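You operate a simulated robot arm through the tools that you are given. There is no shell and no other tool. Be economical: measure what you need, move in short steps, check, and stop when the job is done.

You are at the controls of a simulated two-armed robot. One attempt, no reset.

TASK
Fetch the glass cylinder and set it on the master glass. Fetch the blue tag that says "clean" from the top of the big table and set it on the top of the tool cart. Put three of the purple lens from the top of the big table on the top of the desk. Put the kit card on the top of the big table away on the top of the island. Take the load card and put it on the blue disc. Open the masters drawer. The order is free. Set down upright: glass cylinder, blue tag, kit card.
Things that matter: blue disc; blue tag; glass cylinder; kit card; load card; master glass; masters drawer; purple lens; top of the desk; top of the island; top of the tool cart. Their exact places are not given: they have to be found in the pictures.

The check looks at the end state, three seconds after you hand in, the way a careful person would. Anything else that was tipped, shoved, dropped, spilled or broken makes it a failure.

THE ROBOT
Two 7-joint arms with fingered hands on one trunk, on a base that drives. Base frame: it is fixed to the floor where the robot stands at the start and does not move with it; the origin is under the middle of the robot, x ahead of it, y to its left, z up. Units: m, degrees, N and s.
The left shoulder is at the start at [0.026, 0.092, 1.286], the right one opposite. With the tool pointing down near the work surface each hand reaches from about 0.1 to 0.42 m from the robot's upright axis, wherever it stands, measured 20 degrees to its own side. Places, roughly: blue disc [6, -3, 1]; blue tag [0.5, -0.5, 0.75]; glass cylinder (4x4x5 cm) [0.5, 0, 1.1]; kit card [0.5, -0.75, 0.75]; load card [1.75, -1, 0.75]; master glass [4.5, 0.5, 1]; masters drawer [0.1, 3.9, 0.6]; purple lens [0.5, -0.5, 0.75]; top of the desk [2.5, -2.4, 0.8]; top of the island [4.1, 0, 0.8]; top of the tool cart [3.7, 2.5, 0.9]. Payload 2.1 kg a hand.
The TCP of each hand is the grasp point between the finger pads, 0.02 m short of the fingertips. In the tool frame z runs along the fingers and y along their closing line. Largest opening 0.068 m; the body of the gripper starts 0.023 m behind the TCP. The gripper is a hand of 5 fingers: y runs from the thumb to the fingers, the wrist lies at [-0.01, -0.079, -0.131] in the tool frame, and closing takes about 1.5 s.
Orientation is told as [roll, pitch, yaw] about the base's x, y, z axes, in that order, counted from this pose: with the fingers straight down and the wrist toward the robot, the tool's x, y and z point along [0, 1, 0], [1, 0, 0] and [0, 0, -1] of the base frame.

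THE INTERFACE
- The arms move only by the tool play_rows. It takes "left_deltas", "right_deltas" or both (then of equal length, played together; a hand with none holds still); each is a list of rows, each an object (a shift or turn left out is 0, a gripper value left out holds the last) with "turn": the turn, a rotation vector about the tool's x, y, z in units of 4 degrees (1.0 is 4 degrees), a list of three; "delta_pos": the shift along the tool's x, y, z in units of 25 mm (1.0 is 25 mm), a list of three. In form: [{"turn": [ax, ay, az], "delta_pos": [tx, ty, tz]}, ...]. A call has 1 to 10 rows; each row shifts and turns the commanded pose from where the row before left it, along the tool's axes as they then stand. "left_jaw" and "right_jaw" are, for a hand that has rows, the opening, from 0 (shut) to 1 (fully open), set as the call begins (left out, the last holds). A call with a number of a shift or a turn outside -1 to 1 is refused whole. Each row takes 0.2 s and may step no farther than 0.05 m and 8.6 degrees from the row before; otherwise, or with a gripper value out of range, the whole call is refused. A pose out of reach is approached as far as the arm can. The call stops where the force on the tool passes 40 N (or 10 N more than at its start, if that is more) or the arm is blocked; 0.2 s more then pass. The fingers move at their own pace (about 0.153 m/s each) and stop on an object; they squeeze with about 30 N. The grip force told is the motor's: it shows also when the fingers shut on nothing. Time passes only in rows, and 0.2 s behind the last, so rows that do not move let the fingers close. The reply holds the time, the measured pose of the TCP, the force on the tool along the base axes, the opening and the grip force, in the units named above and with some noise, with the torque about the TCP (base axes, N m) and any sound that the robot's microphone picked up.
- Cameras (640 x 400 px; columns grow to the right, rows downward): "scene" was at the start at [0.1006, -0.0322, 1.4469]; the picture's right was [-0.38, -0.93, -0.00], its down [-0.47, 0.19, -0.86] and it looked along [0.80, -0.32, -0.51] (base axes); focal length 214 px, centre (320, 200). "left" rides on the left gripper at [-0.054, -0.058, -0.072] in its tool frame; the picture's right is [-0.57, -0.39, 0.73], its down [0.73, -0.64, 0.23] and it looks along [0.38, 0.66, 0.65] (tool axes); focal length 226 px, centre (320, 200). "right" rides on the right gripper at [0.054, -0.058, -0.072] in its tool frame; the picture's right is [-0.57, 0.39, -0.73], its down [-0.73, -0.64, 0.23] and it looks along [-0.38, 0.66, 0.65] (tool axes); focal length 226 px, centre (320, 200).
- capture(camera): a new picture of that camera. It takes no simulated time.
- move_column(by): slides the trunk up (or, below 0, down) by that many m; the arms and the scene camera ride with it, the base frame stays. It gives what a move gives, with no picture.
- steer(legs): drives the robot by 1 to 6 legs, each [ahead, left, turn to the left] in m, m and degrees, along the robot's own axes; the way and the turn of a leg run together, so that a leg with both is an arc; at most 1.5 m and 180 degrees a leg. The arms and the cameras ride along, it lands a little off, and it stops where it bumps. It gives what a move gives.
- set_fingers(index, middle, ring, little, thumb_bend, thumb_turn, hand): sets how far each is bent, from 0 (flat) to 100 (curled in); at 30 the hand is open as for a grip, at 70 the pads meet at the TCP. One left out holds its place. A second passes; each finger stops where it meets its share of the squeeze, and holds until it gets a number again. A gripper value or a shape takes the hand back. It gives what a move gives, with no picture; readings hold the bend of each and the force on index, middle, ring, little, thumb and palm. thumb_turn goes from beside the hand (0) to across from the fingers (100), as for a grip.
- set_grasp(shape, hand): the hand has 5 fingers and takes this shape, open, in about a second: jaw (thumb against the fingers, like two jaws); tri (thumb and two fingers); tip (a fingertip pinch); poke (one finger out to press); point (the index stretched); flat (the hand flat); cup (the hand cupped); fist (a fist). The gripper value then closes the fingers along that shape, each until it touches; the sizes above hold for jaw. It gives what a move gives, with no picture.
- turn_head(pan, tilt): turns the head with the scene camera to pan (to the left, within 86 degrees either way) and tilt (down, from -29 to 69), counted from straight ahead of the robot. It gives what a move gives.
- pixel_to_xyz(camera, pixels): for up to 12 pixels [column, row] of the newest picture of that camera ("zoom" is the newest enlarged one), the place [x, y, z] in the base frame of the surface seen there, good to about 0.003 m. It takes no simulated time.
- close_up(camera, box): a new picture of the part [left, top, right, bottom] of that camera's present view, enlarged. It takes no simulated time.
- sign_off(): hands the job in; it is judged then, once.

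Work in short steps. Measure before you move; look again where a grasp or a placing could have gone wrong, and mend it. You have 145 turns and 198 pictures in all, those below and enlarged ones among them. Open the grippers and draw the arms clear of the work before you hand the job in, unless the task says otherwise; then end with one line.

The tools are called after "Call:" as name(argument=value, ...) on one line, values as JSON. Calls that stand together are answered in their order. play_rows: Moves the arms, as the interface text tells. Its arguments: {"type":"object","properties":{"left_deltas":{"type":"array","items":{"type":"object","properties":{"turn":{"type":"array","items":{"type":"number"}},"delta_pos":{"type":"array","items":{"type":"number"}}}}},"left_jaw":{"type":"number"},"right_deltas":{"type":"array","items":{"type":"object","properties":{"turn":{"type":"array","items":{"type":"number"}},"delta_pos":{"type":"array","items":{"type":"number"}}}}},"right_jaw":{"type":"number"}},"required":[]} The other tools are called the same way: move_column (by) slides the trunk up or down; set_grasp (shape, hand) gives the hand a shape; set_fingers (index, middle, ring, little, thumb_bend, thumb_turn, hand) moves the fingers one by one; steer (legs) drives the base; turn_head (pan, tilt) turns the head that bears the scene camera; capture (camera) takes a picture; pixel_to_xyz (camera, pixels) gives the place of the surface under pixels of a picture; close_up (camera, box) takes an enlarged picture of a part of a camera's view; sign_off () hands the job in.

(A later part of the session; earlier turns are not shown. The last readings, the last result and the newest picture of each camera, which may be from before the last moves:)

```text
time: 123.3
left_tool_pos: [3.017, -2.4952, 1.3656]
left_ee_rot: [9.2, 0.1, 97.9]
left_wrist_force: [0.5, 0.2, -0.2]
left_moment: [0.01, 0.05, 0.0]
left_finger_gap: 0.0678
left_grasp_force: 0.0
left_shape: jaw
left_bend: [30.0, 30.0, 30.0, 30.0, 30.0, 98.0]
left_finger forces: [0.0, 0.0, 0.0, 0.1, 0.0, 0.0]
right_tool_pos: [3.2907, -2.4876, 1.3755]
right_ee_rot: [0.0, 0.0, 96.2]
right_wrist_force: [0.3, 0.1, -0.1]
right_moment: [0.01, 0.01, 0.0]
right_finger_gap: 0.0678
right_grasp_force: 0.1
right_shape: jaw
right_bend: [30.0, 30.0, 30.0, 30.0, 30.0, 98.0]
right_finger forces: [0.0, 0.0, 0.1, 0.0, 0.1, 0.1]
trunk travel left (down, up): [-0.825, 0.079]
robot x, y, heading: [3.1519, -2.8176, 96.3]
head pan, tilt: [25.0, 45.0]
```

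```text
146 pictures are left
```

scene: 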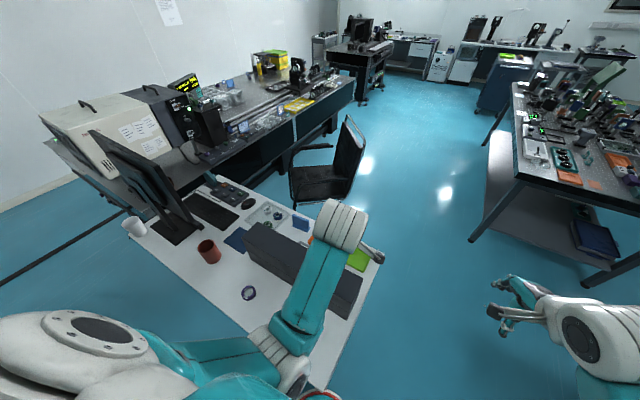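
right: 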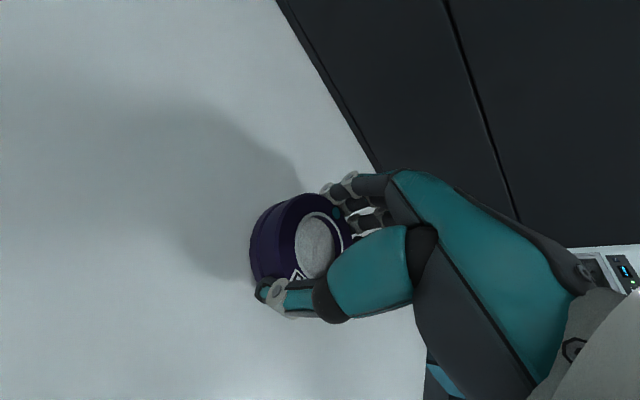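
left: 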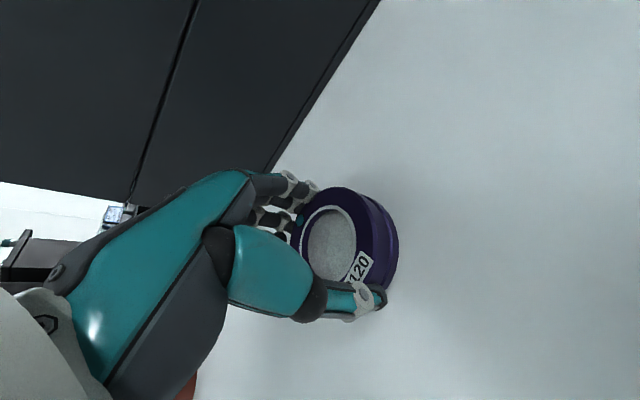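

The base touched the desk's end. Back off, go wider (x≈3.5), then on.

Call:
steer(legs=[[-0.15, 0, -6], [0, -0.35, 0]])

Call:
capture(camera="scene")

```text
time: 126.6
left_tool_pos: [3.415, -2.6313, 1.3668]
left_ee_rot: [9.2, 0.1, 92.0]
left_wrist_force: [1.1, -0.4, -0.1]
left_moment: [0.02, 0.01, 0.0]
left_finger_gap: 0.0675
left_grasp_force: 0.1
left_shape: jaw
left_bend: [30.0, 30.0, 30.0, 30.0, 30.0, 98.0]
left_finger forces: [0.0, 0.1, 0.1, 0.0, 0.0, 0.1]
right_tool_pos: [3.6871, -2.6525, 1.3744]
right_ee_rot: [0.1, 0.0, 90.4]
right_wrist_force: [0.1, 0.4, 0.1]
right_moment: [-0.03, -0.03, 0.01]
right_finger_gap: 0.0679
right_grasp_force: 0.0
right_shape: jaw
right_bend: [30.0, 30.0, 30.0, 30.0, 30.0, 98.0]
right_finger forces: [0.0, 0.1, 0.1, 0.0, 0.0, 0.1]
trunk travel left (down, up): [-0.825, 0.079]
robot x, y, heading: [3.5171, -2.9676, 90.3]
head pan, tilt: [25.0, 45.0]
```

```text
145 pictures are left
```

scene: 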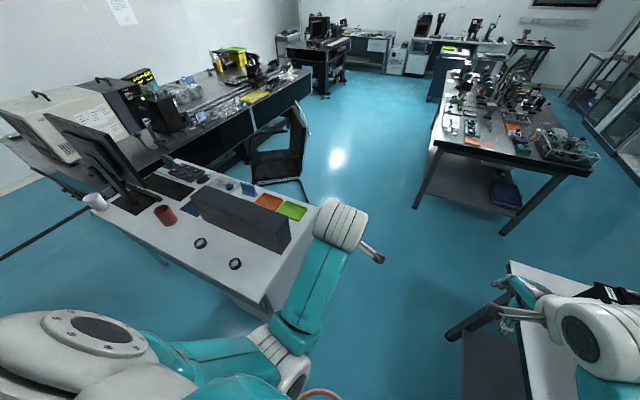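

Both lenses fine at (200,243), (235,264). Path ahead is clear at x=3.5; continue to the rail side.

Call:
steer(legs=[[1.0, 0, 0], [0.85, 0.35, 0], [0.45, 0, 0], [0, 0, 90], [0.7, 0, 0]])

Call:
turn_head(pan=25, tilt=45)

Call:
capture(camera="scene")

```text
time: 145.6
left_tool_pos: [2.132, -0.7723, 1.3662]
left_ee_rot: [9.3, 0.1, -179.1]
left_wrist_force: [1.0, 0.0, -0.1]
left_moment: [-0.01, 0.03, 0.0]
left_finger_gap: 0.0676
left_grasp_force: 0.0
left_shape: jaw
left_bend: [30.0, 30.0, 30.0, 30.0, 30.0, 98.0]
left_finger forces: [0.0, 0.0, 0.0, 0.0, 0.0, 0.0]
right_tool_pos: [2.1575, -0.5006, 1.3758]
right_ee_rot: [0.1, 0.0, 179.3]
right_wrist_force: [-0.3, -0.3, -0.4]
right_moment: [0.0, -0.04, -0.02]
right_finger_gap: 0.0677
right_grasp_force: 0.0
right_shape: jaw
right_bend: [30.0, 30.0, 30.0, 30.0, 30.0, 98.0]
right_finger forces: [0.1, 0.0, 0.1, 0.1, 0.0, 0.1]
trunk travel left (down, up): [-0.825, 0.079]
robot x, y, heading: [2.4699, -0.6803, 179.2]
head pan, tilt: [25.0, 45.0]
```

```text
time: 146.2
left_tool_pos: [2.1317, -0.7731, 1.3652]
left_ee_rot: [9.3, 0.1, -179.0]
left_wrist_force: [-0.2, 0.7, -0.4]
left_moment: [-0.02, 0.03, 0.01]
left_finger_gap: 0.0676
left_grasp_force: 0.1
left_shape: jaw
left_bend: [30.0, 30.0, 30.0, 30.0, 30.0, 98.0]
left_finger forces: [0.0, 0.1, 0.1, 0.0, 0.1, 0.1]
right_tool_pos: [2.1578, -0.5005, 1.3761]
right_ee_rot: [0.2, 0.0, 179.3]
right_wrist_force: [-0.6, 0.9, 0.8]
right_moment: [-0.03, 0.02, 0.02]
right_finger_gap: 0.0678
right_grasp_force: 0.0
right_shape: jaw
right_bend: [30.0, 30.0, 30.0, 30.0, 30.0, 98.0]
right_finger forces: [0.0, 0.1, 0.0, 0.0, 0.0, 0.0]
trunk travel left (down, up): [-0.825, 0.079]
robot x, y, heading: [2.4731, -0.6808, 179.4]
head pan, tilt: [25.0, 45.0]
```

```text
144 pictures are left
```

scene: 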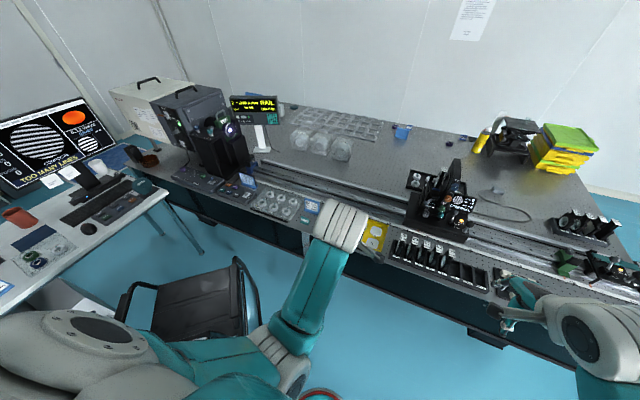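

Zoom on the two blue cards at (247,180) and (312,206) to read them, and measure.

Call:
close_up(camera="scene", box=[225, 160, 345, 235])

Call:
pixel_to_xyz(camera="zoom", pixels=[[120, 105], [440, 215], [465, 250], [495, 250], [465, 280], [500, 280], [465, 225], [500, 235], [400, 300], [560, 340], [350, 240], [540, 200]])

Call:
pixel_to_xyz(camera="scene", pixels=[[235, 262], [250, 330], [125, 290], [135, 330], [200, 270]])

```text
5.33 times, centred on (285, 198) of scene
```

zoom: 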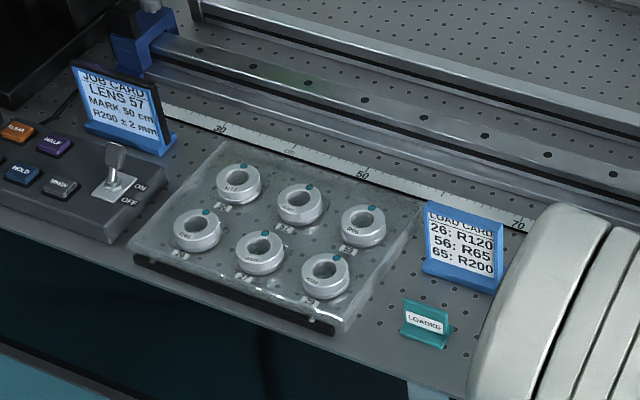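

```text
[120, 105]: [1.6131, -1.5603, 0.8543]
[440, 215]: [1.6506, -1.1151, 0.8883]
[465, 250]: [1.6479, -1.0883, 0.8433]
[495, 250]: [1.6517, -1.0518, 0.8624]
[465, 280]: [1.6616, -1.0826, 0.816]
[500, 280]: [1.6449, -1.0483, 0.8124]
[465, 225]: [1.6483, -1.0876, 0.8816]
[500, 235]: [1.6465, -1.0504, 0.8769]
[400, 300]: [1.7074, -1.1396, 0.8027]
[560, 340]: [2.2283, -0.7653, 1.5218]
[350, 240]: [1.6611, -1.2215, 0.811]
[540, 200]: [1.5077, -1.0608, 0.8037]
```

```text
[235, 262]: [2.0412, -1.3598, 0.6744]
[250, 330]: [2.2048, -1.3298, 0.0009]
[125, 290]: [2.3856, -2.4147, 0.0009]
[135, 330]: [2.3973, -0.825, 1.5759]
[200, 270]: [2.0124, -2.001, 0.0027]
```

The load card is the one at y≈-1.08 (x≈1.65, top z≈0.89), with a small "LOADED" tag in front that must stay. I move to (2.03,-1.0) and straighten the left hand.

Call:
steer(legs=[[0.44, 0, 0], [0, 0.32, 0]])

Call:
play_rows(left_deltas=[{"turn": [0, -0.78, 0]}, {"turn": [0, -0.78, 0]}, {"turn": [0, -0.78, 0]}])

Call:
move_column(by=-0.3)

Call:
turn_head(pan=10, tilt=55)

Call:
capture(camera="scene")

Call:
capture(camera="left")

```text
time: 150.7
left_tool_pos: [1.6829, -1.0914, 1.3667]
left_ee_rot: [9.2, 0.1, -178.6]
left_wrist_force: [-0.4, 0.4, 0.0]
left_moment: [0.0, 0.01, 0.03]
left_finger_gap: 0.0677
left_grasp_force: 0.1
left_shape: jaw
left_bend: [30.0, 30.0, 30.0, 30.0, 30.0, 98.0]
left_finger forces: [0.1, 0.0, 0.0, 0.0, 0.1, 0.1]
right_tool_pos: [1.7057, -0.8201, 1.3766]
right_ee_rot: [0.0, 0.0, 179.6]
right_wrist_force: [-0.3, -0.2, 0.1]
right_moment: [0.01, -0.02, 0.0]
right_finger_gap: 0.0675
right_grasp_force: 0.0
right_shape: jaw
right_bend: [30.0, 30.0, 30.0, 30.0, 30.0, 98.0]
right_finger forces: [0.0, 0.0, 0.0, 0.1, 0.1, 0.0]
trunk travel left (down, up): [-0.825, 0.079]
robot x, y, heading: [2.0186, -0.9919, 179.7]
head pan, tilt: [25.0, 45.0]
```

```text
time: 151.4
left_tool_pos: [1.6825, -1.0959, 1.3645]
left_ee_rot: [0.8, 0.2, -178.5]
left_wrist_force: [0.2, -0.7, -0.3]
left_moment: [0.03, 0.0, -0.04]
left_finger_gap: 0.0676
left_grasp_force: 0.1
left_shape: jaw
left_bend: [30.0, 30.0, 30.0, 30.0, 30.0, 98.0]
left_finger forces: [0.1, 0.1, 0.0, 0.0, 0.0, 0.1]
right_tool_pos: [1.7069, -0.8192, 1.3754]
right_ee_rot: [0.1, 0.0, 179.6]
right_wrist_force: [0.1, 0.3, 1.2]
right_moment: [0.06, -0.02, -0.02]
right_finger_gap: 0.0675
right_grasp_force: 0.1
right_shape: jaw
right_bend: [30.0, 30.0, 30.0, 30.0, 30.0, 98.0]
right_finger forces: [0.0, 0.0, 0.0, 0.1, 0.0, 0.0]
trunk travel left (down, up): [-0.825, 0.079]
robot x, y, heading: [2.0174, -0.9937, 179.7]
head pan, tilt: [25.0, 45.0]
```

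```text
time: 154.4
left_tool_pos: [1.6821, -1.0915, 1.0664]
left_ee_rot: [-0.2, 0.1, -178.7]
left_wrist_force: [-0.5, 0.6, 0.5]
left_moment: [0.01, 0.04, 0.0]
left_finger_gap: 0.0677
left_grasp_force: 0.1
left_shape: jaw
left_bend: [30.0, 30.0, 30.0, 30.0, 30.0, 98.0]
left_finger forces: [0.0, 0.1, 0.0, 0.0, 0.1, 0.0]
right_tool_pos: [1.7052, -0.8194, 1.0756]
right_ee_rot: [0.1, 0.0, 179.7]
right_wrist_force: [0.5, 0.1, 0.9]
right_moment: [0.02, 0.01, -0.01]
right_finger_gap: 0.0676
right_grasp_force: 0.0
right_shape: jaw
right_bend: [30.0, 30.0, 30.0, 30.0, 30.0, 98.0]
right_finger forces: [0.0, 0.0, 0.0, 0.1, 0.0, 0.1]
trunk travel left (down, up): [-0.525, 0.379]
robot x, y, heading: [2.017, -0.9939, 179.7]
head pan, tilt: [25.0, 45.0]
```

```text
time: 155.2
left_tool_pos: [1.6816, -1.0917, 1.0664]
left_ee_rot: [-0.2, 0.1, -178.7]
left_wrist_force: [0.8, -0.4, -0.4]
left_moment: [0.02, -0.01, 0.02]
left_finger_gap: 0.0676
left_grasp_force: 0.1
left_shape: jaw
left_bend: [30.0, 30.0, 30.0, 30.0, 30.0, 98.0]
left_finger forces: [0.0, 0.0, 0.0, 0.0, 0.1, 0.0]
right_tool_pos: [1.7049, -0.8181, 1.0755]
right_ee_rot: [0.0, 0.0, 179.6]
right_wrist_force: [0.7, -0.1, 0.7]
right_moment: [0.02, -0.05, -0.03]
right_finger_gap: 0.0675
right_grasp_force: 0.1
right_shape: jaw
right_bend: [30.0, 30.0, 30.0, 30.0, 30.0, 98.0]
right_finger forces: [0.0, 0.1, 0.1, 0.1, 0.0, 0.0]
trunk travel left (down, up): [-0.525, 0.379]
robot x, y, heading: [2.021, -0.997, 179.5]
head pan, tilt: [10.0, 55.0]
```

```text
142 pictures are left
```

scene: 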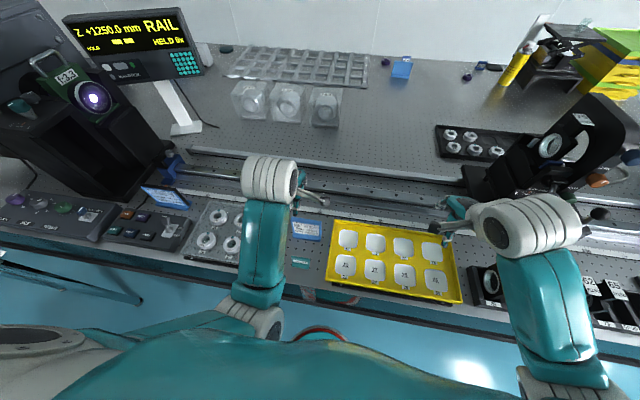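

```text
141 pictures are left
```

left: 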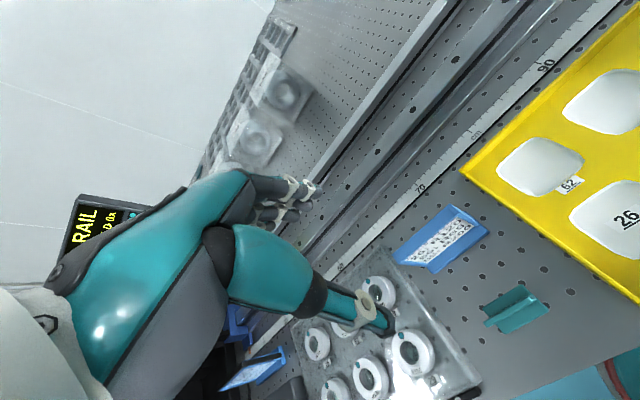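

Measure the card with the left camera and the scene zoom.

Call:
pixel_to_xyz(camera="left", pixels=[[452, 208], [484, 236], [468, 222], [397, 252], [436, 270], [440, 240], [430, 222], [465, 250], [515, 310], [500, 300]])

Call:
close_up(camera="left", box=[370, 180, 570, 340])

Call:
close_up(camera="scene", box=[270, 200, 350, 280])

Call:
pixel_to_xyz(camera="zoom", pixels=[[180, 150], [410, 175], [300, 165], [170, 290], [400, 300], [300, 230], [300, 150], [180, 180], [420, 190], [250, 400]])

```text
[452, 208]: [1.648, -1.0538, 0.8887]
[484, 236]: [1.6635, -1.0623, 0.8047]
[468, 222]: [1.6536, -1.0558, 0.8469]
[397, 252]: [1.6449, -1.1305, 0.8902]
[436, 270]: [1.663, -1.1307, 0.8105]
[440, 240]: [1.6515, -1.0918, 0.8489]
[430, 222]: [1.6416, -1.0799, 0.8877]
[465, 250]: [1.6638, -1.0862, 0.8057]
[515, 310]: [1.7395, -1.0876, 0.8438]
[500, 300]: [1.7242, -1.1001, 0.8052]
```

```text
2.50 times, centred on (470, 260) of left
```

zoom: 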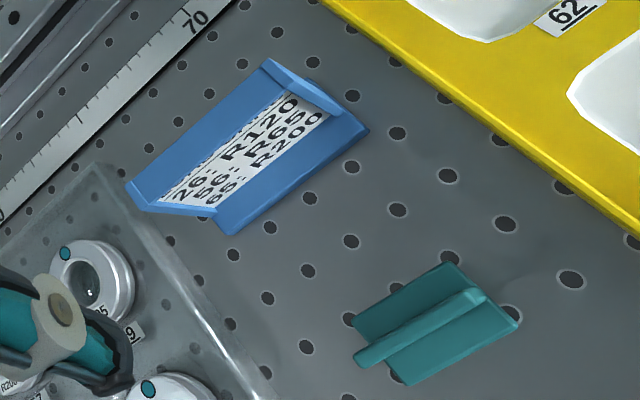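

```text
5.00 times, centred on (310, 240) of scene
```

zoom: 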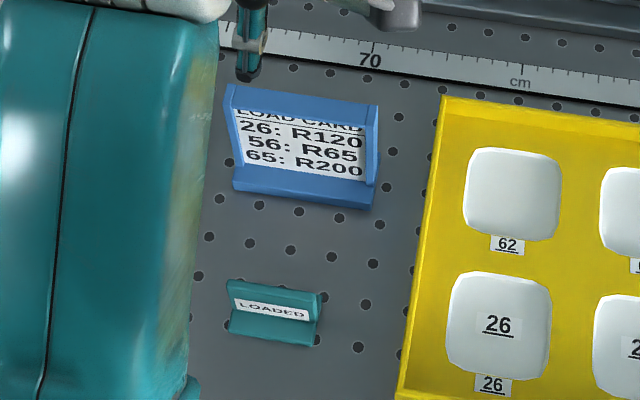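

```text
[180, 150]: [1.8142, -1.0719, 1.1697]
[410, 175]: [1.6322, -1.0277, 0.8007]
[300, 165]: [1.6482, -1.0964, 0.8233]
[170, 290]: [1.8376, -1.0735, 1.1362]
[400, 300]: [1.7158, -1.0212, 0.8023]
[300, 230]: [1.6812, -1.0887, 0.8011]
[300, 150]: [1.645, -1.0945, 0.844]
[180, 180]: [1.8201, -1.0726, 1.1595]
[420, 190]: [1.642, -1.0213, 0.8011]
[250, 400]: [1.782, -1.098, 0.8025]
```

Card top edge: x≈1.643, y −1.13…−1.054, z 0.89. Lower the left hand over it so the pads take the top 3 cm.

Call:
play_rows(left_deltas=[{"delta_pos": [0, 0.5, 0.5]}, {"delta_pos": [0, 0.5, 0.5]}, {"delta_pos": [0, 0.47, 0.5]}, {"delta_pos": [0, 0, 0.9]}, {"delta_pos": [0, 0, 0.9]}, {"delta_pos": [0, 0, 0.9]}, {"delta_pos": [0, 0, 0.9]}])

Call:
capture(camera="left")

```text
time: 156.8
left_tool_pos: [1.6468, -1.0915, 0.9389]
left_ee_rot: [-0.2, 0.1, -178.6]
left_wrist_force: [-0.3, -0.7, 0.7]
left_moment: [0.0, 0.04, -0.02]
left_finger_gap: 0.0678
left_grasp_force: 0.0
left_shape: jaw
left_bend: [30.0, 30.0, 30.0, 30.0, 30.0, 98.0]
left_finger forces: [0.1, 0.1, 0.1, 0.0, 0.0, 0.0]
right_tool_pos: [1.705, -0.8184, 1.0744]
right_ee_rot: [0.1, 0.0, 179.6]
right_wrist_force: [-0.4, 0.1, 0.0]
right_moment: [0.0, -0.01, -0.01]
right_finger_gap: 0.0678
right_grasp_force: 0.1
right_shape: jaw
right_bend: [30.0, 30.0, 30.0, 30.0, 30.0, 98.0]
right_finger forces: [0.0, 0.1, 0.0, 0.1, 0.0, 0.0]
trunk travel left (down, up): [-0.525, 0.379]
robot x, y, heading: [2.0232, -0.9948, 179.7]
head pan, tilt: [10.0, 55.0]
```

```text
138 pictures are left
```

left: 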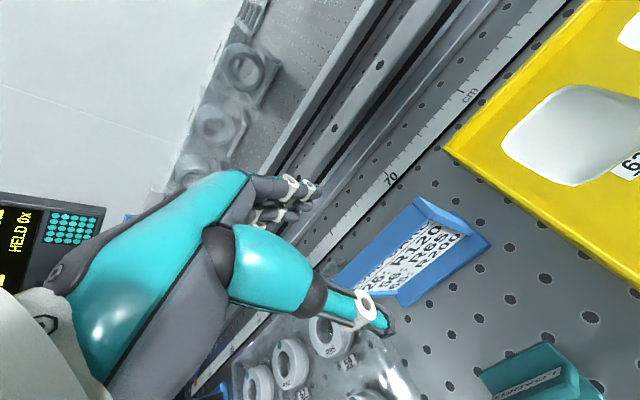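

Aligned; lower 0.07 more in two steps and check.

Call:
play_rows(left_deltas=[{"delta_pos": [0, 0, 0.95]}, {"delta_pos": [0, 0, 0.95]}, {"delta_pos": [0, 0, 0.9]}])

Call:
capture(camera="left")

Call:
play_rows(left_deltas=[{}, {}, {}, {}, {}, {}, {}, {}, {}], left_jaw=0)

Call:
capture(camera="left")

```text
time: 157.6
left_tool_pos: [1.6466, -1.0896, 0.8688]
left_ee_rot: [-0.2, 0.2, -178.7]
left_wrist_force: [0.3, 0.4, -0.4]
left_moment: [0.02, 0.0, 0.0]
left_finger_gap: 0.0678
left_grasp_force: 0.1
left_shape: jaw
left_bend: [30.0, 30.0, 30.0, 30.0, 30.0, 98.0]
left_finger forces: [0.0, 0.0, 0.0, 0.0, 0.0, 0.0]
right_tool_pos: [1.7051, -0.8191, 1.075]
right_ee_rot: [0.1, 0.0, 179.5]
right_wrist_force: [-0.1, -0.5, 0.0]
right_moment: [0.01, -0.02, 0.03]
right_finger_gap: 0.0677
right_grasp_force: 0.1
right_shape: jaw
right_bend: [30.0, 30.0, 30.0, 30.0, 30.0, 98.0]
right_finger forces: [0.1, 0.1, 0.1, 0.1, 0.0, 0.0]
trunk travel left (down, up): [-0.525, 0.379]
robot x, y, heading: [2.0208, -0.9957, 179.9]
head pan, tilt: [10.0, 55.0]
```

```text
137 pictures are left
```

left: 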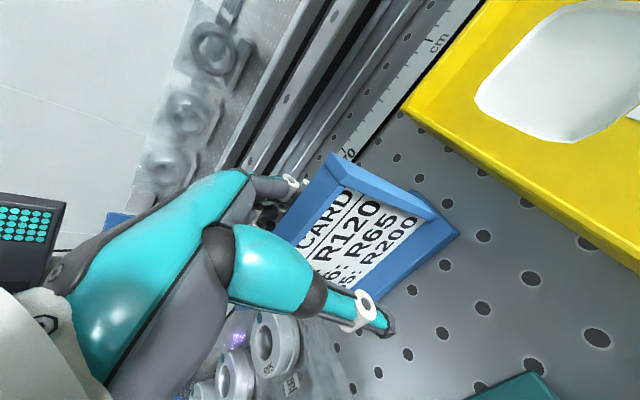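

```text
time: 159.6
left_tool_pos: [1.6451, -1.0893, 0.8696]
left_ee_rot: [-0.2, 0.1, -178.7]
left_wrist_force: [-0.2, 0.1, 0.6]
left_moment: [-0.02, 0.01, -0.01]
left_finger_gap: 0.0
left_grasp_force: 30.1
left_shape: jaw
left_bend: [70.0, 71.0, 70.0, 70.0, 78.0, 92.0]
left_finger forces: [23.2, 0.0, 0.1, 0.0, 23.0, 0.0]
right_tool_pos: [1.7063, -0.8187, 1.0761]
right_ee_rot: [0.1, 0.0, 179.6]
right_wrist_force: [-0.1, -0.9, 0.2]
right_moment: [0.02, -0.01, 0.0]
right_finger_gap: 0.0676
right_grasp_force: 0.0
right_shape: jaw
right_bend: [30.0, 30.0, 30.0, 30.0, 30.0, 98.0]
right_finger forces: [0.0, 0.0, 0.0, 0.0, 0.0, 0.0]
trunk travel left (down, up): [-0.525, 0.379]
robot x, y, heading: [2.0184, -0.9928, 179.7]
head pan, tilt: [10.0, 55.0]
```

```text
136 pictures are left
```

left: 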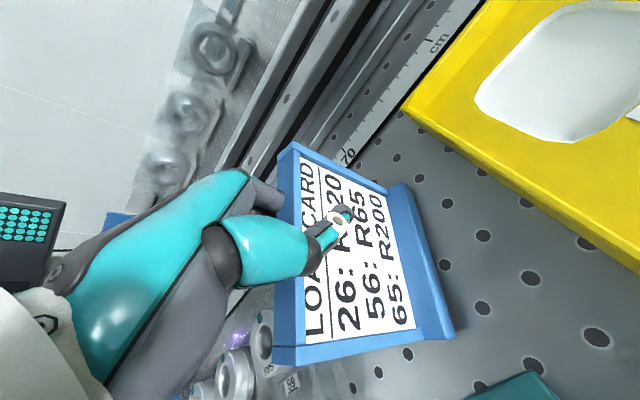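

Thumb sits on the card's front and fingers behind; lift 5 cm and see whether it comes along.

Call:
play_rows(left_deltas=[{"delta_pos": [0, 0, -0.4]}, {"delta_pos": [0, 0, -0.8]}, {"delta_pos": [0, 0, -0.8]}])

Call:
capture(camera="left")

Call:
capture(camera="scene")

```text
time: 160.4
left_tool_pos: [1.6448, -1.0918, 0.9197]
left_ee_rot: [-0.2, 0.1, -178.8]
left_wrist_force: [0.0, -0.1, -0.3]
left_moment: [0.03, 0.0, -0.01]
left_finger_gap: 0.0
left_grasp_force: 29.9
left_shape: jaw
left_bend: [70.0, 71.0, 70.0, 70.0, 78.0, 92.0]
left_finger forces: [23.3, 0.0, 0.1, 0.0, 23.3, 0.0]
right_tool_pos: [1.7059, -0.8189, 1.0749]
right_ee_rot: [0.1, -0.1, 179.7]
right_wrist_force: [0.1, 0.0, -0.1]
right_moment: [0.02, 0.01, 0.01]
right_finger_gap: 0.0675
right_grasp_force: 0.0
right_shape: jaw
right_bend: [30.0, 30.0, 30.0, 30.0, 30.0, 98.0]
right_finger forces: [0.0, 0.0, 0.0, 0.1, 0.1, 0.1]
trunk travel left (down, up): [-0.525, 0.379]
robot x, y, heading: [2.0194, -0.9951, 179.6]
head pan, tilt: [10.0, 55.0]
```

```text
135 pictures are left
```

left: 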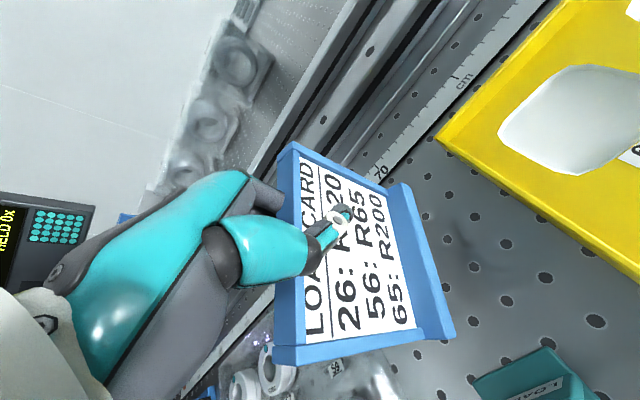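

```text
134 pictures are left
```

scene: 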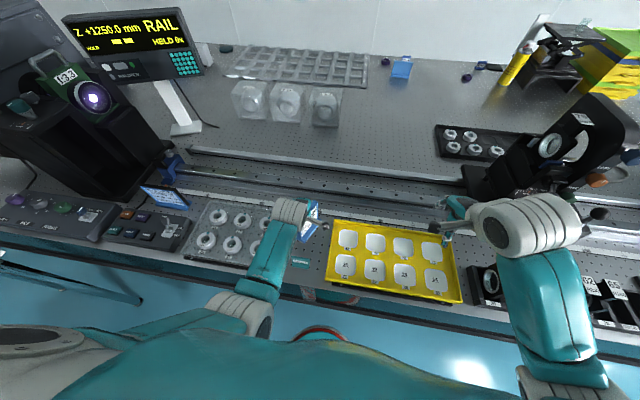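

The card is held. Raise the trunk, back out, and drive through the corridor y≈-1.5 towards the dispatch bench.

Call:
move_column(by=0.3)

Call:
steer(legs=[[0, -0.32, 0], [-1.1, 0, 0], [0, 0.85, 0], [0, 0, 180], [1.3, 0, 0], [0.6, 0, 0]])

Call:
turn_head(pan=-45, tilt=25)

Call:
capture(camera="scene")

Call:
capture(camera="left")

```text
time: 163.4
left_tool_pos: [1.6453, -1.091, 1.2179]
left_ee_rot: [-0.2, 0.1, -178.7]
left_wrist_force: [0.1, -0.1, 0.0]
left_moment: [0.03, -0.03, -0.01]
left_finger_gap: 0.0
left_grasp_force: 30.2
left_shape: jaw
left_bend: [70.0, 71.0, 70.0, 70.0, 78.0, 92.0]
left_finger forces: [23.4, 0.0, 0.0, 0.0, 23.4, 0.0]
right_tool_pos: [1.7055, -0.8196, 1.3758]
right_ee_rot: [0.0, 0.0, 179.6]
right_wrist_force: [-0.1, 0.0, 0.4]
right_moment: [0.06, 0.02, -0.02]
right_finger_gap: 0.0678
right_grasp_force: 0.1
right_shape: jaw
right_bend: [30.0, 30.0, 30.0, 30.0, 30.0, 98.0]
right_finger forces: [0.1, 0.0, 0.0, 0.1, 0.1, 0.0]
trunk travel left (down, up): [-0.825, 0.079]
robot x, y, heading: [2.0179, -0.9971, 179.5]
head pan, tilt: [10.0, 55.0]
```

```text
time: 191.3
left_tool_pos: [5.4108, -1.4915, 1.2189]
left_ee_rot: [-0.2, 0.1, -0.3]
left_wrist_force: [0.4, 0.5, -0.1]
left_moment: [0.02, -0.04, 0.0]
left_finger_gap: 0.0001
left_grasp_force: 30.4
left_shape: jaw
left_bend: [70.0, 71.0, 70.0, 70.0, 78.0, 92.0]
left_finger forces: [23.0, 0.1, 0.0, 0.1, 23.0, 0.1]
right_tool_pos: [5.3434, -1.7636, 1.3763]
right_ee_rot: [0.1, 0.0, -2.0]
right_wrist_force: [-0.2, 0.7, 0.4]
right_moment: [-0.03, 0.0, 0.01]
right_finger_gap: 0.0675
right_grasp_force: 0.1
right_shape: jaw
right_bend: [30.0, 30.0, 30.0, 30.0, 30.0, 98.0]
right_finger forces: [0.0, 0.1, 0.0, 0.1, 0.0, 0.0]
trunk travel left (down, up): [-0.825, 0.079]
robot x, y, heading: [5.0327, -1.5781, -2.0]
head pan, tilt: [10.0, 55.0]
```

```text
time: 192.6
left_tool_pos: [5.4123, -1.492, 1.2188]
left_ee_rot: [-0.3, 0.0, -0.3]
left_wrist_force: [0.5, 0.1, 0.5]
left_moment: [0.0, 0.0, 0.0]
left_finger_gap: 0.0001
left_grasp_force: 29.4
left_shape: jaw
left_bend: [70.0, 71.0, 70.0, 70.0, 78.0, 92.0]
left_finger forces: [23.0, 0.1, 0.1, 0.0, 23.0, 0.0]
right_tool_pos: [5.3435, -1.7638, 1.3755]
right_ee_rot: [0.1, 0.0, -2.0]
right_wrist_force: [-1.5, 0.1, -0.3]
right_moment: [0.01, -0.01, -0.02]
right_finger_gap: 0.0678
right_grasp_force: 0.1
right_shape: jaw
right_bend: [30.0, 30.0, 30.0, 30.0, 30.0, 98.0]
right_finger forces: [0.0, 0.0, 0.0, 0.0, 0.0, 0.0]
trunk travel left (down, up): [-0.825, 0.079]
robot x, y, heading: [5.0331, -1.5804, -2.2]
head pan, tilt: [-45.0, 25.0]
```

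```text
133 pictures are left
```

scene: 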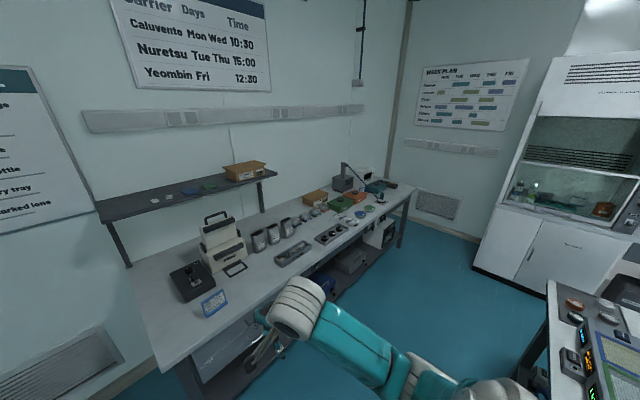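

```text
132 pictures are left
```

left: 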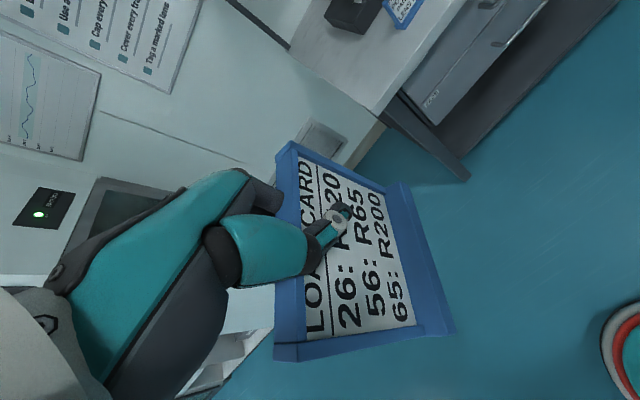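

Call:
close_up(camera="scene", box=[290, 160, 430, 250])

Call:
close_up(camera="scene", box=[90, 150, 290, 250])

Call:
pixel_to_xyz(camera="scene", pixels=[[352, 214], [368, 209], [390, 188], [330, 235], [410, 190], [165, 365], [320, 262], [360, 225], [192, 187], [210, 183], [250, 172], [470, 330]])

```text
4.44 times, centred on (360, 205) of scene
```

zoom: 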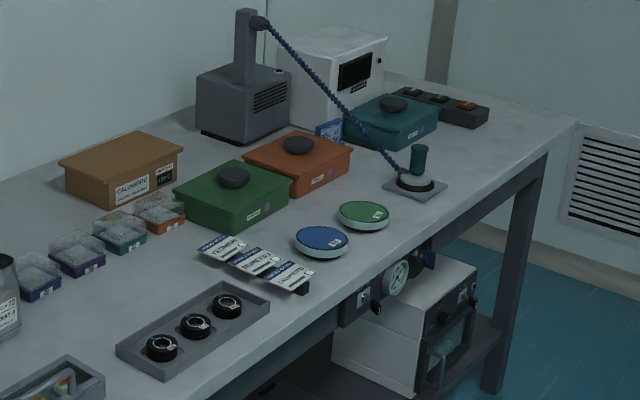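

```text
3.20 times, centred on (190, 200) of scene
```

zoom: 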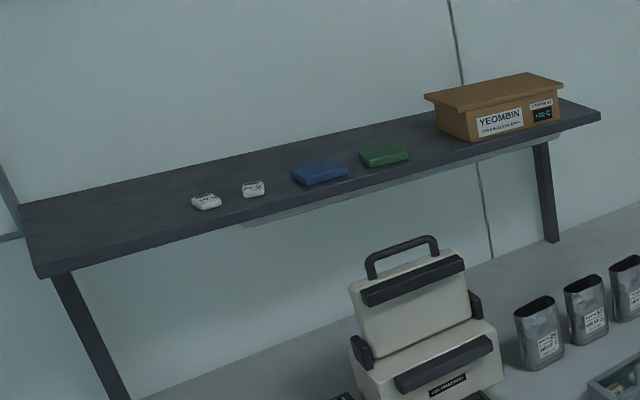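

```text
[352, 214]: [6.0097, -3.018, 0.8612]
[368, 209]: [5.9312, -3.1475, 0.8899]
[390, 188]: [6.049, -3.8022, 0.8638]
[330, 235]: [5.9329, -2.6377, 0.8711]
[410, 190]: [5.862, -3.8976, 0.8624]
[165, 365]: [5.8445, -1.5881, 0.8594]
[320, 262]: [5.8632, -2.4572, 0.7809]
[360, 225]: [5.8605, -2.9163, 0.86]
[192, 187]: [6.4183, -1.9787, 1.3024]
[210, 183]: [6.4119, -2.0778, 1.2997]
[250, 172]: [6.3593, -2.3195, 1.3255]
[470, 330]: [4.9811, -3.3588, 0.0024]
```

The blue disc is at zoom (321,240) on the dispatch bench, ≈(5.95,-3.02). Drive there: ahead to x≈5.35, then strafe right.

Call:
steer(legs=[[0.3, 0, 2], [0, -1.45, 0]])

Call:
turn_head(pan=0, tilt=50)

Call:
capture(camera="scene")

```text
time: 201.4
left_tool_pos: [5.6994, -2.9353, 1.2182]
left_ee_rot: [-0.2, 0.1, 0.6]
left_wrist_force: [0.7, -0.6, -0.8]
left_moment: [-0.01, -0.03, 0.01]
left_finger_gap: 0.0
left_grasp_force: 29.9
left_shape: jaw
left_bend: [70.0, 71.0, 70.0, 70.0, 78.0, 92.0]
left_finger forces: [23.2, 0.0, 0.0, 0.1, 23.2, 0.0]
right_tool_pos: [5.6367, -3.2072, 1.3759]
right_ee_rot: [0.1, 0.0, -1.0]
right_wrist_force: [0.5, 0.5, 0.6]
right_moment: [-0.02, -0.05, -0.02]
right_finger_gap: 0.0677
right_grasp_force: 0.1
right_shape: jaw
right_bend: [30.0, 30.0, 30.0, 30.0, 30.0, 98.0]
right_finger forces: [0.0, 0.0, 0.0, 0.0, 0.1, 0.0]
trunk travel left (down, up): [-0.825, 0.079]
robot x, y, heading: [5.3276, -3.0302, -1.0]
head pan, tilt: [-45.0, 25.0]
```

```text
time: 202.5
left_tool_pos: [5.701, -2.9346, 1.218]
left_ee_rot: [-0.2, 0.1, 0.6]
left_wrist_force: [0.1, 0.4, -0.5]
left_moment: [-0.01, -0.03, -0.02]
left_finger_gap: 0.0002
left_grasp_force: 30.5
left_shape: jaw
left_bend: [70.0, 71.0, 70.0, 70.0, 78.0, 92.0]
left_finger forces: [23.2, 0.0, 0.1, 0.0, 23.2, 0.0]
right_tool_pos: [5.6371, -3.2063, 1.3765]
right_ee_rot: [0.2, 0.0, -1.1]
right_wrist_force: [0.1, -0.2, -0.1]
right_moment: [0.0, 0.03, 0.0]
right_finger_gap: 0.0673
right_grasp_force: 0.1
right_shape: jaw
right_bend: [30.0, 30.0, 30.0, 30.0, 30.0, 98.0]
right_finger forces: [0.0, 0.0, 0.1, 0.0, 0.0, 0.0]
trunk travel left (down, up): [-0.825, 0.079]
robot x, y, heading: [5.3237, -3.0282, -0.9]
head pan, tilt: [0.0, 50.0]
```

```text
129 pictures are left
```

scene: 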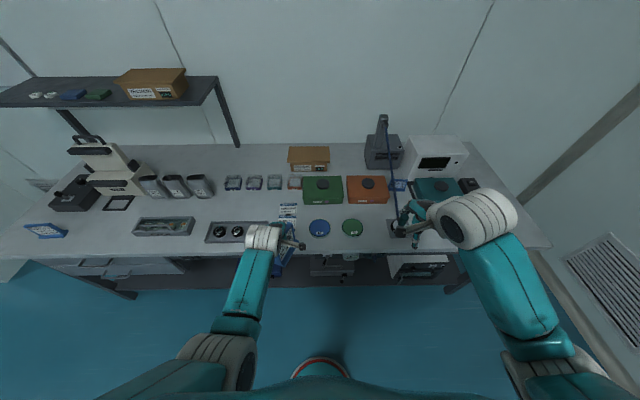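

Call:
close_up(camera="scene", box=[250, 160, 410, 260])

Call:
pixel_to_xyz(camera="scene", pixels=[[320, 229], [309, 228], [330, 228], [319, 221], [319, 234], [320, 250], [340, 235], [320, 243], [390, 223], [319, 227]])

Call:
pixel_to_xyz(camera="left", pixels=[[300, 170], [290, 260], [340, 290], [400, 200], [430, 230], [440, 320], [370, 190], [385, 330], [420, 200]])

```text
4.00 times, centred on (330, 210) of scene
```

zoom: 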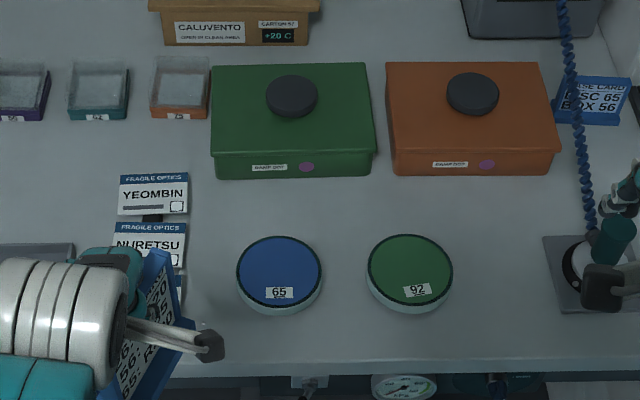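

```text
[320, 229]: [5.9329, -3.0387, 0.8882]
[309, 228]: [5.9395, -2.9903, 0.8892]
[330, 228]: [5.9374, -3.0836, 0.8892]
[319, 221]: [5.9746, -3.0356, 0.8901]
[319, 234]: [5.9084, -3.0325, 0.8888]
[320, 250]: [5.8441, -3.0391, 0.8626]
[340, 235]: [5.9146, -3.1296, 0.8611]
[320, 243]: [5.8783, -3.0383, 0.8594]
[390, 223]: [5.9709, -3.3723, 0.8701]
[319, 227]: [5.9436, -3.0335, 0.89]
```

```text
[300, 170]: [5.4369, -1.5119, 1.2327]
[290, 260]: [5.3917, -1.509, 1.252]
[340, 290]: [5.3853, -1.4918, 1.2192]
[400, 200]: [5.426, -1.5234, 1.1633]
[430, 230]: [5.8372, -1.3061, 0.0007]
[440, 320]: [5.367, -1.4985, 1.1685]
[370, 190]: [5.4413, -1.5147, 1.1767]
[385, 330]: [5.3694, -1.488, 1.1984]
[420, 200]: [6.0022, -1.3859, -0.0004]
```

The disc (label 65) centre ≈(5.94,-3.037), top z≈0.89, diameter ≈0.095. The card turned in the grasp; I take fresh pictures to measure how it sits in the hand.

Call:
close_up(camera="left", box=[240, 120, 480, 390])

Call:
pixel_to_xyz(camera="zoom", pixels=[[150, 50], [140, 300], [145, 350], [300, 345], [290, 110], [330, 110], [390, 290], [365, 310], [250, 330], [250, 90], [200, 60], [345, 200]])

Call:
close_up(camera="scene", box=[240, 215, 320, 275])

Call:
pixel_to_xyz(camera="zoom", pixels=[[330, 120], [360, 180], [300, 260], [320, 330], [410, 280], [250, 390], [330, 200], [350, 250], [280, 330], [400, 300], [340, 150], [300, 350]])

```text
1.48 times, centred on (360, 255) of left
```

zoom: 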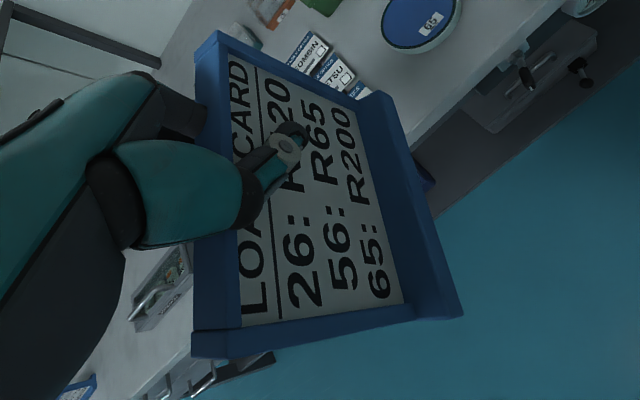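

```text
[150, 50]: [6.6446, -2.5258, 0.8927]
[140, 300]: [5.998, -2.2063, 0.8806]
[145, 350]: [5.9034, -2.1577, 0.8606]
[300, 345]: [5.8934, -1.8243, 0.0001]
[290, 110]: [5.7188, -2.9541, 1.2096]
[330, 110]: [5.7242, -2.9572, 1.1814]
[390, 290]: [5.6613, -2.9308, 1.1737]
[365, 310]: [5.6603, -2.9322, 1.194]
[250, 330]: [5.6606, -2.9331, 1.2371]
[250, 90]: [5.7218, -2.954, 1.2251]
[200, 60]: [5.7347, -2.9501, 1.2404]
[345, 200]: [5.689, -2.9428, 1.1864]
```

```text
6.67 times, centred on (280, 245) of scene
```

zoom: 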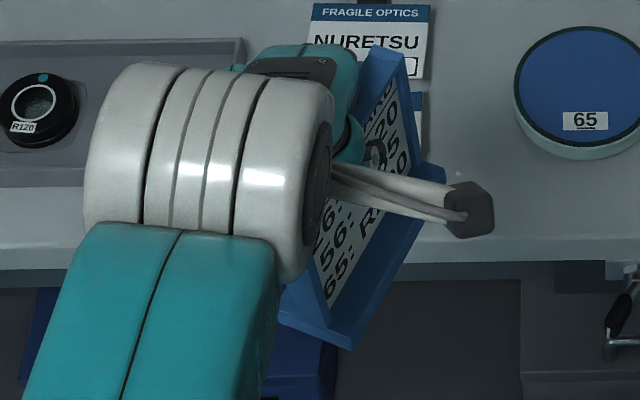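

```text
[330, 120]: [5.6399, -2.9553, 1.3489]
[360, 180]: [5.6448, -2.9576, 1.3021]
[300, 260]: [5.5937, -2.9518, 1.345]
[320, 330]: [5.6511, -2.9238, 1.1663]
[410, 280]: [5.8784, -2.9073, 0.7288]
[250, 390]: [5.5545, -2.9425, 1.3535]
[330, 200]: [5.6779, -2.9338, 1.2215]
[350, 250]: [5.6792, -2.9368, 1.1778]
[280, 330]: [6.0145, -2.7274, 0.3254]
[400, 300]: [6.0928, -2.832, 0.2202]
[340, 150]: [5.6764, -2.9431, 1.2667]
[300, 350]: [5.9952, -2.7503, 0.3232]
```

The card is upright in the hand but yawed (width along x, ~8° off its natural lean). Disc at (5.94,-3.037), z 0.89. I retract the right hand first (hose at (5.97,-3.37)), roll the left by -8°, then drive in and lower the trunk.

Call:
play_rows(right_deltas=[{"delta_pos": [0, -0.8, -0.4]}, {"delta_pos": [0, -0.8, -0.4]}, {"delta_pos": [0, -0.8, -0.4]}, {"delta_pos": [0, -0.8, -0.4]}, {"delta_pos": [0, -0.8, -0.4]}], left_deltas=[{"turn": [0, -0.4, 0]}, {"turn": [0, -0.4, 0]}, {"turn": [0, -0.4, 0]}, {"turn": [0, -0.4, 0]}, {"turn": [0, -0.4, 0]}])

Call:
steer(legs=[[0.24, -0.07, 1]])

Call:
move_column(by=-0.15)

Call:
capture(camera="scene")

Call:
capture(camera="left")

```text
time: 203.7
left_tool_pos: [5.6998, -2.934, 1.2174]
left_ee_rot: [-8.2, 0.0, 0.6]
left_wrist_force: [0.1, 0.2, -0.2]
left_moment: [-0.01, 0.0, 0.0]
left_finger_gap: 0.0
left_grasp_force: 30.1
left_shape: jaw
left_bend: [70.0, 71.0, 70.0, 70.0, 79.0, 92.0]
left_finger forces: [24.0, 0.0, 0.1, 0.0, 23.9, 0.0]
right_tool_pos: [5.589, -3.2153, 1.4102]
right_ee_rot: [0.1, 0.0, -1.1]
right_wrist_force: [0.0, -0.2, -0.2]
right_moment: [0.02, -0.01, 0.01]
right_finger_gap: 0.0676
right_grasp_force: 0.0
right_shape: jaw
right_bend: [30.0, 30.0, 30.0, 30.0, 30.0, 98.0]
right_finger forces: [0.1, 0.0, 0.0, 0.1, 0.1, 0.0]
right hand out of reach, approached as far as the arm can: row 3, 4, 5
trunk travel left (down, up): [-0.825, 0.079]
robot x, y, heading: [5.3232, -3.0288, -1.2]
head pan, tilt: [0.0, 50.0]
```

```text
time: 205.6
left_tool_pos: [5.9405, -2.9988, 1.2177]
left_ee_rot: [-8.2, 0.3, 1.7]
left_wrist_force: [0.2, -0.5, -0.9]
left_moment: [-0.01, 0.0, 0.03]
left_finger_gap: 0.0001
left_grasp_force: 29.6
left_shape: jaw
left_bend: [70.0, 71.0, 70.0, 70.0, 79.0, 92.0]
left_finger forces: [24.0, 0.1, 0.1, 0.0, 23.9, 0.0]
right_tool_pos: [5.8355, -3.2834, 1.4095]
right_ee_rot: [0.2, 0.0, -0.1]
right_wrist_force: [-0.2, 0.1, -0.1]
right_moment: [0.01, 0.02, -0.04]
right_finger_gap: 0.0677
right_grasp_force: 0.0
right_shape: jaw
right_bend: [30.0, 30.0, 30.0, 30.0, 30.0, 98.0]
right_finger forces: [0.0, 0.0, 0.0, 0.0, 0.0, 0.1]
trunk travel left (down, up): [-0.825, 0.079]
robot x, y, heading: [5.5684, -3.0969, 0.0]
head pan, tilt: [0.0, 50.0]
```

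```text
time: 207.3
left_tool_pos: [5.9386, -2.9989, 1.0684]
left_ee_rot: [-8.2, 0.1, 1.8]
left_wrist_force: [0.2, 0.5, -0.4]
left_moment: [-0.04, -0.02, 0.02]
left_finger_gap: 0.0
left_grasp_force: 30.5
left_shape: jaw
left_bend: [70.0, 71.0, 70.0, 70.0, 79.0, 91.0]
left_finger forces: [24.2, 0.1, 0.1, 0.1, 24.0, 0.0]
right_tool_pos: [5.8356, -3.2826, 1.2592]
right_ee_rot: [0.1, 0.1, -0.1]
right_wrist_force: [0.2, -0.3, 0.1]
right_moment: [0.01, -0.02, -0.02]
right_finger_gap: 0.0677
right_grasp_force: 0.1
right_shape: jaw
right_bend: [30.0, 30.0, 30.0, 30.0, 30.0, 98.0]
right_finger forces: [0.0, 0.0, 0.1, 0.1, 0.0, 0.0]
trunk travel left (down, up): [-0.675, 0.229]
robot x, y, heading: [5.5652, -3.0987, 0.0]
head pan, tilt: [0.0, 50.0]
```

```text
125 pictures are left
```

scene: 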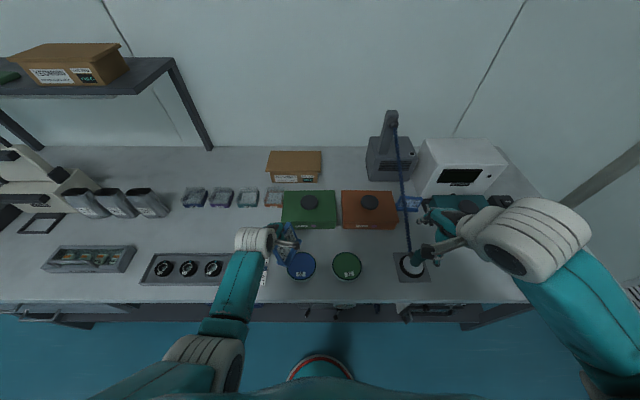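

```text
124 pictures are left
```

left: 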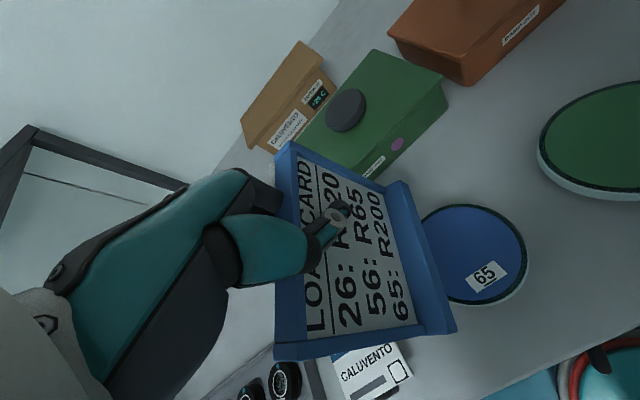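

Measure the card foot and the disc in this left picture.

Call:
pixel_to_xyz(camera="left", pixels=[[396, 192], [408, 190], [445, 325], [430, 328], [420, 260], [408, 260], [470, 210], [500, 240], [524, 250], [475, 300], [425, 217], [300, 160]])

Call:
close_up(camera="left", box=[380, 170, 540, 340])

```text
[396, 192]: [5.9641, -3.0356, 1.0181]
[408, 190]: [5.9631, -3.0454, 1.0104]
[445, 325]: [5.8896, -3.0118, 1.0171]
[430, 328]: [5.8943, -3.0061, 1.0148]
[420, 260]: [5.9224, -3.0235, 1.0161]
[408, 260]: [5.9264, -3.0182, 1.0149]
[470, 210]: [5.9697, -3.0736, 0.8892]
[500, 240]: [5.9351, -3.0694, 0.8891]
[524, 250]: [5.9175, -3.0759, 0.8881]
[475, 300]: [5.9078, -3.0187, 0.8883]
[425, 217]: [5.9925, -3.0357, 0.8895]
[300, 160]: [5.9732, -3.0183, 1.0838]
```

```text
2.35 times, centred on (460, 255) of left
```

zoom: 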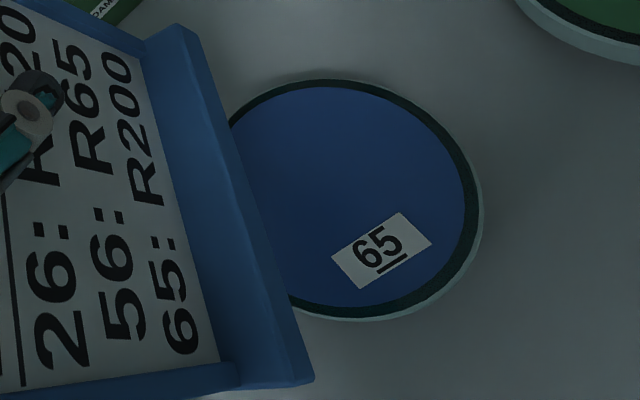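

Foot centre ≈(5.929,-3.016), bottom ≈1.009; disc centre ≈(5.945,-3.036). Shift and lower to ~6 mm above the disc.

Call:
play_rows(left_deltas=[{"delta_pos": [-0.031, 0.103, 0.758]}, {"delta_pos": [-0.031, 0.103, 0.758]}, {"delta_pos": [-0.031, 0.103, 0.758]}, {"delta_pos": [-0.031, 0.103, 0.758]}, {"delta_pos": [-0.031, 0.103, 0.758]}, {"delta_pos": [-0.031, 0.103, 0.758]}])

Call:
close_up(camera="left", box=[240, 120, 560, 320])

Call:
close_up(camera="scene", box=[230, 210, 350, 290])

```text
time: 208.7
left_tool_pos: [5.9498, -3.0124, 0.9944]
left_ee_rot: [-8.3, 0.1, 1.7]
left_wrist_force: [0.1, -0.8, -0.2]
left_moment: [0.02, -0.03, 0.01]
left_finger_gap: 0.0
left_grasp_force: 29.5
left_shape: jaw
left_bend: [70.0, 71.0, 70.0, 70.0, 79.0, 91.0]
left_finger forces: [24.8, 0.1, 0.0, 0.0, 24.7, 0.0]
left hand out of reach, approached as far as the arm can: row 5, 6
right_tool_pos: [5.8358, -3.2818, 1.2605]
right_ee_rot: [0.0, 0.2, 0.0]
right_wrist_force: [0.7, -0.3, 0.5]
right_moment: [-0.01, 0.0, 0.02]
right_finger_gap: 0.0678
right_grasp_force: 0.2
right_shape: jaw
right_bend: [30.0, 30.0, 30.0, 30.0, 30.0, 98.0]
right_finger forces: [0.0, 0.1, 0.0, 0.0, 0.0, 0.0]
trunk travel left (down, up): [-0.675, 0.229]
robot x, y, heading: [5.566, -3.101, 0.1]
head pan, tilt: [0.0, 50.0]
```

```text
2.00 times, centred on (400, 220) of left
```

zoom: 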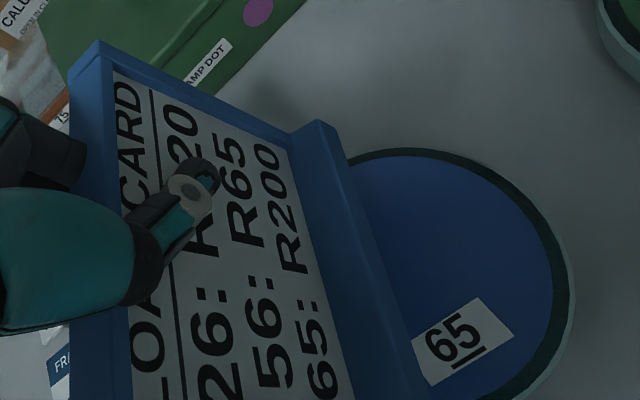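

```text
5.00 times, centred on (290, 250) of scene
```

zoom: 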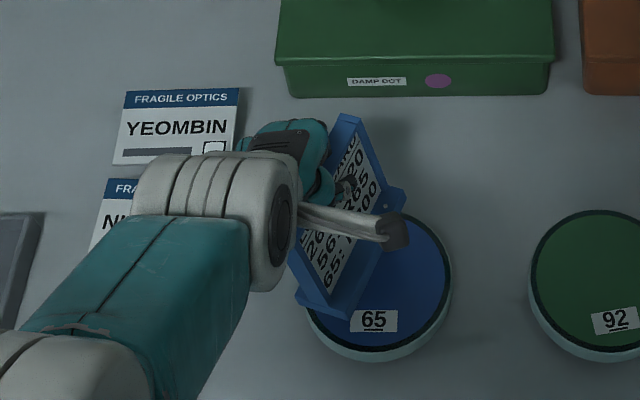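

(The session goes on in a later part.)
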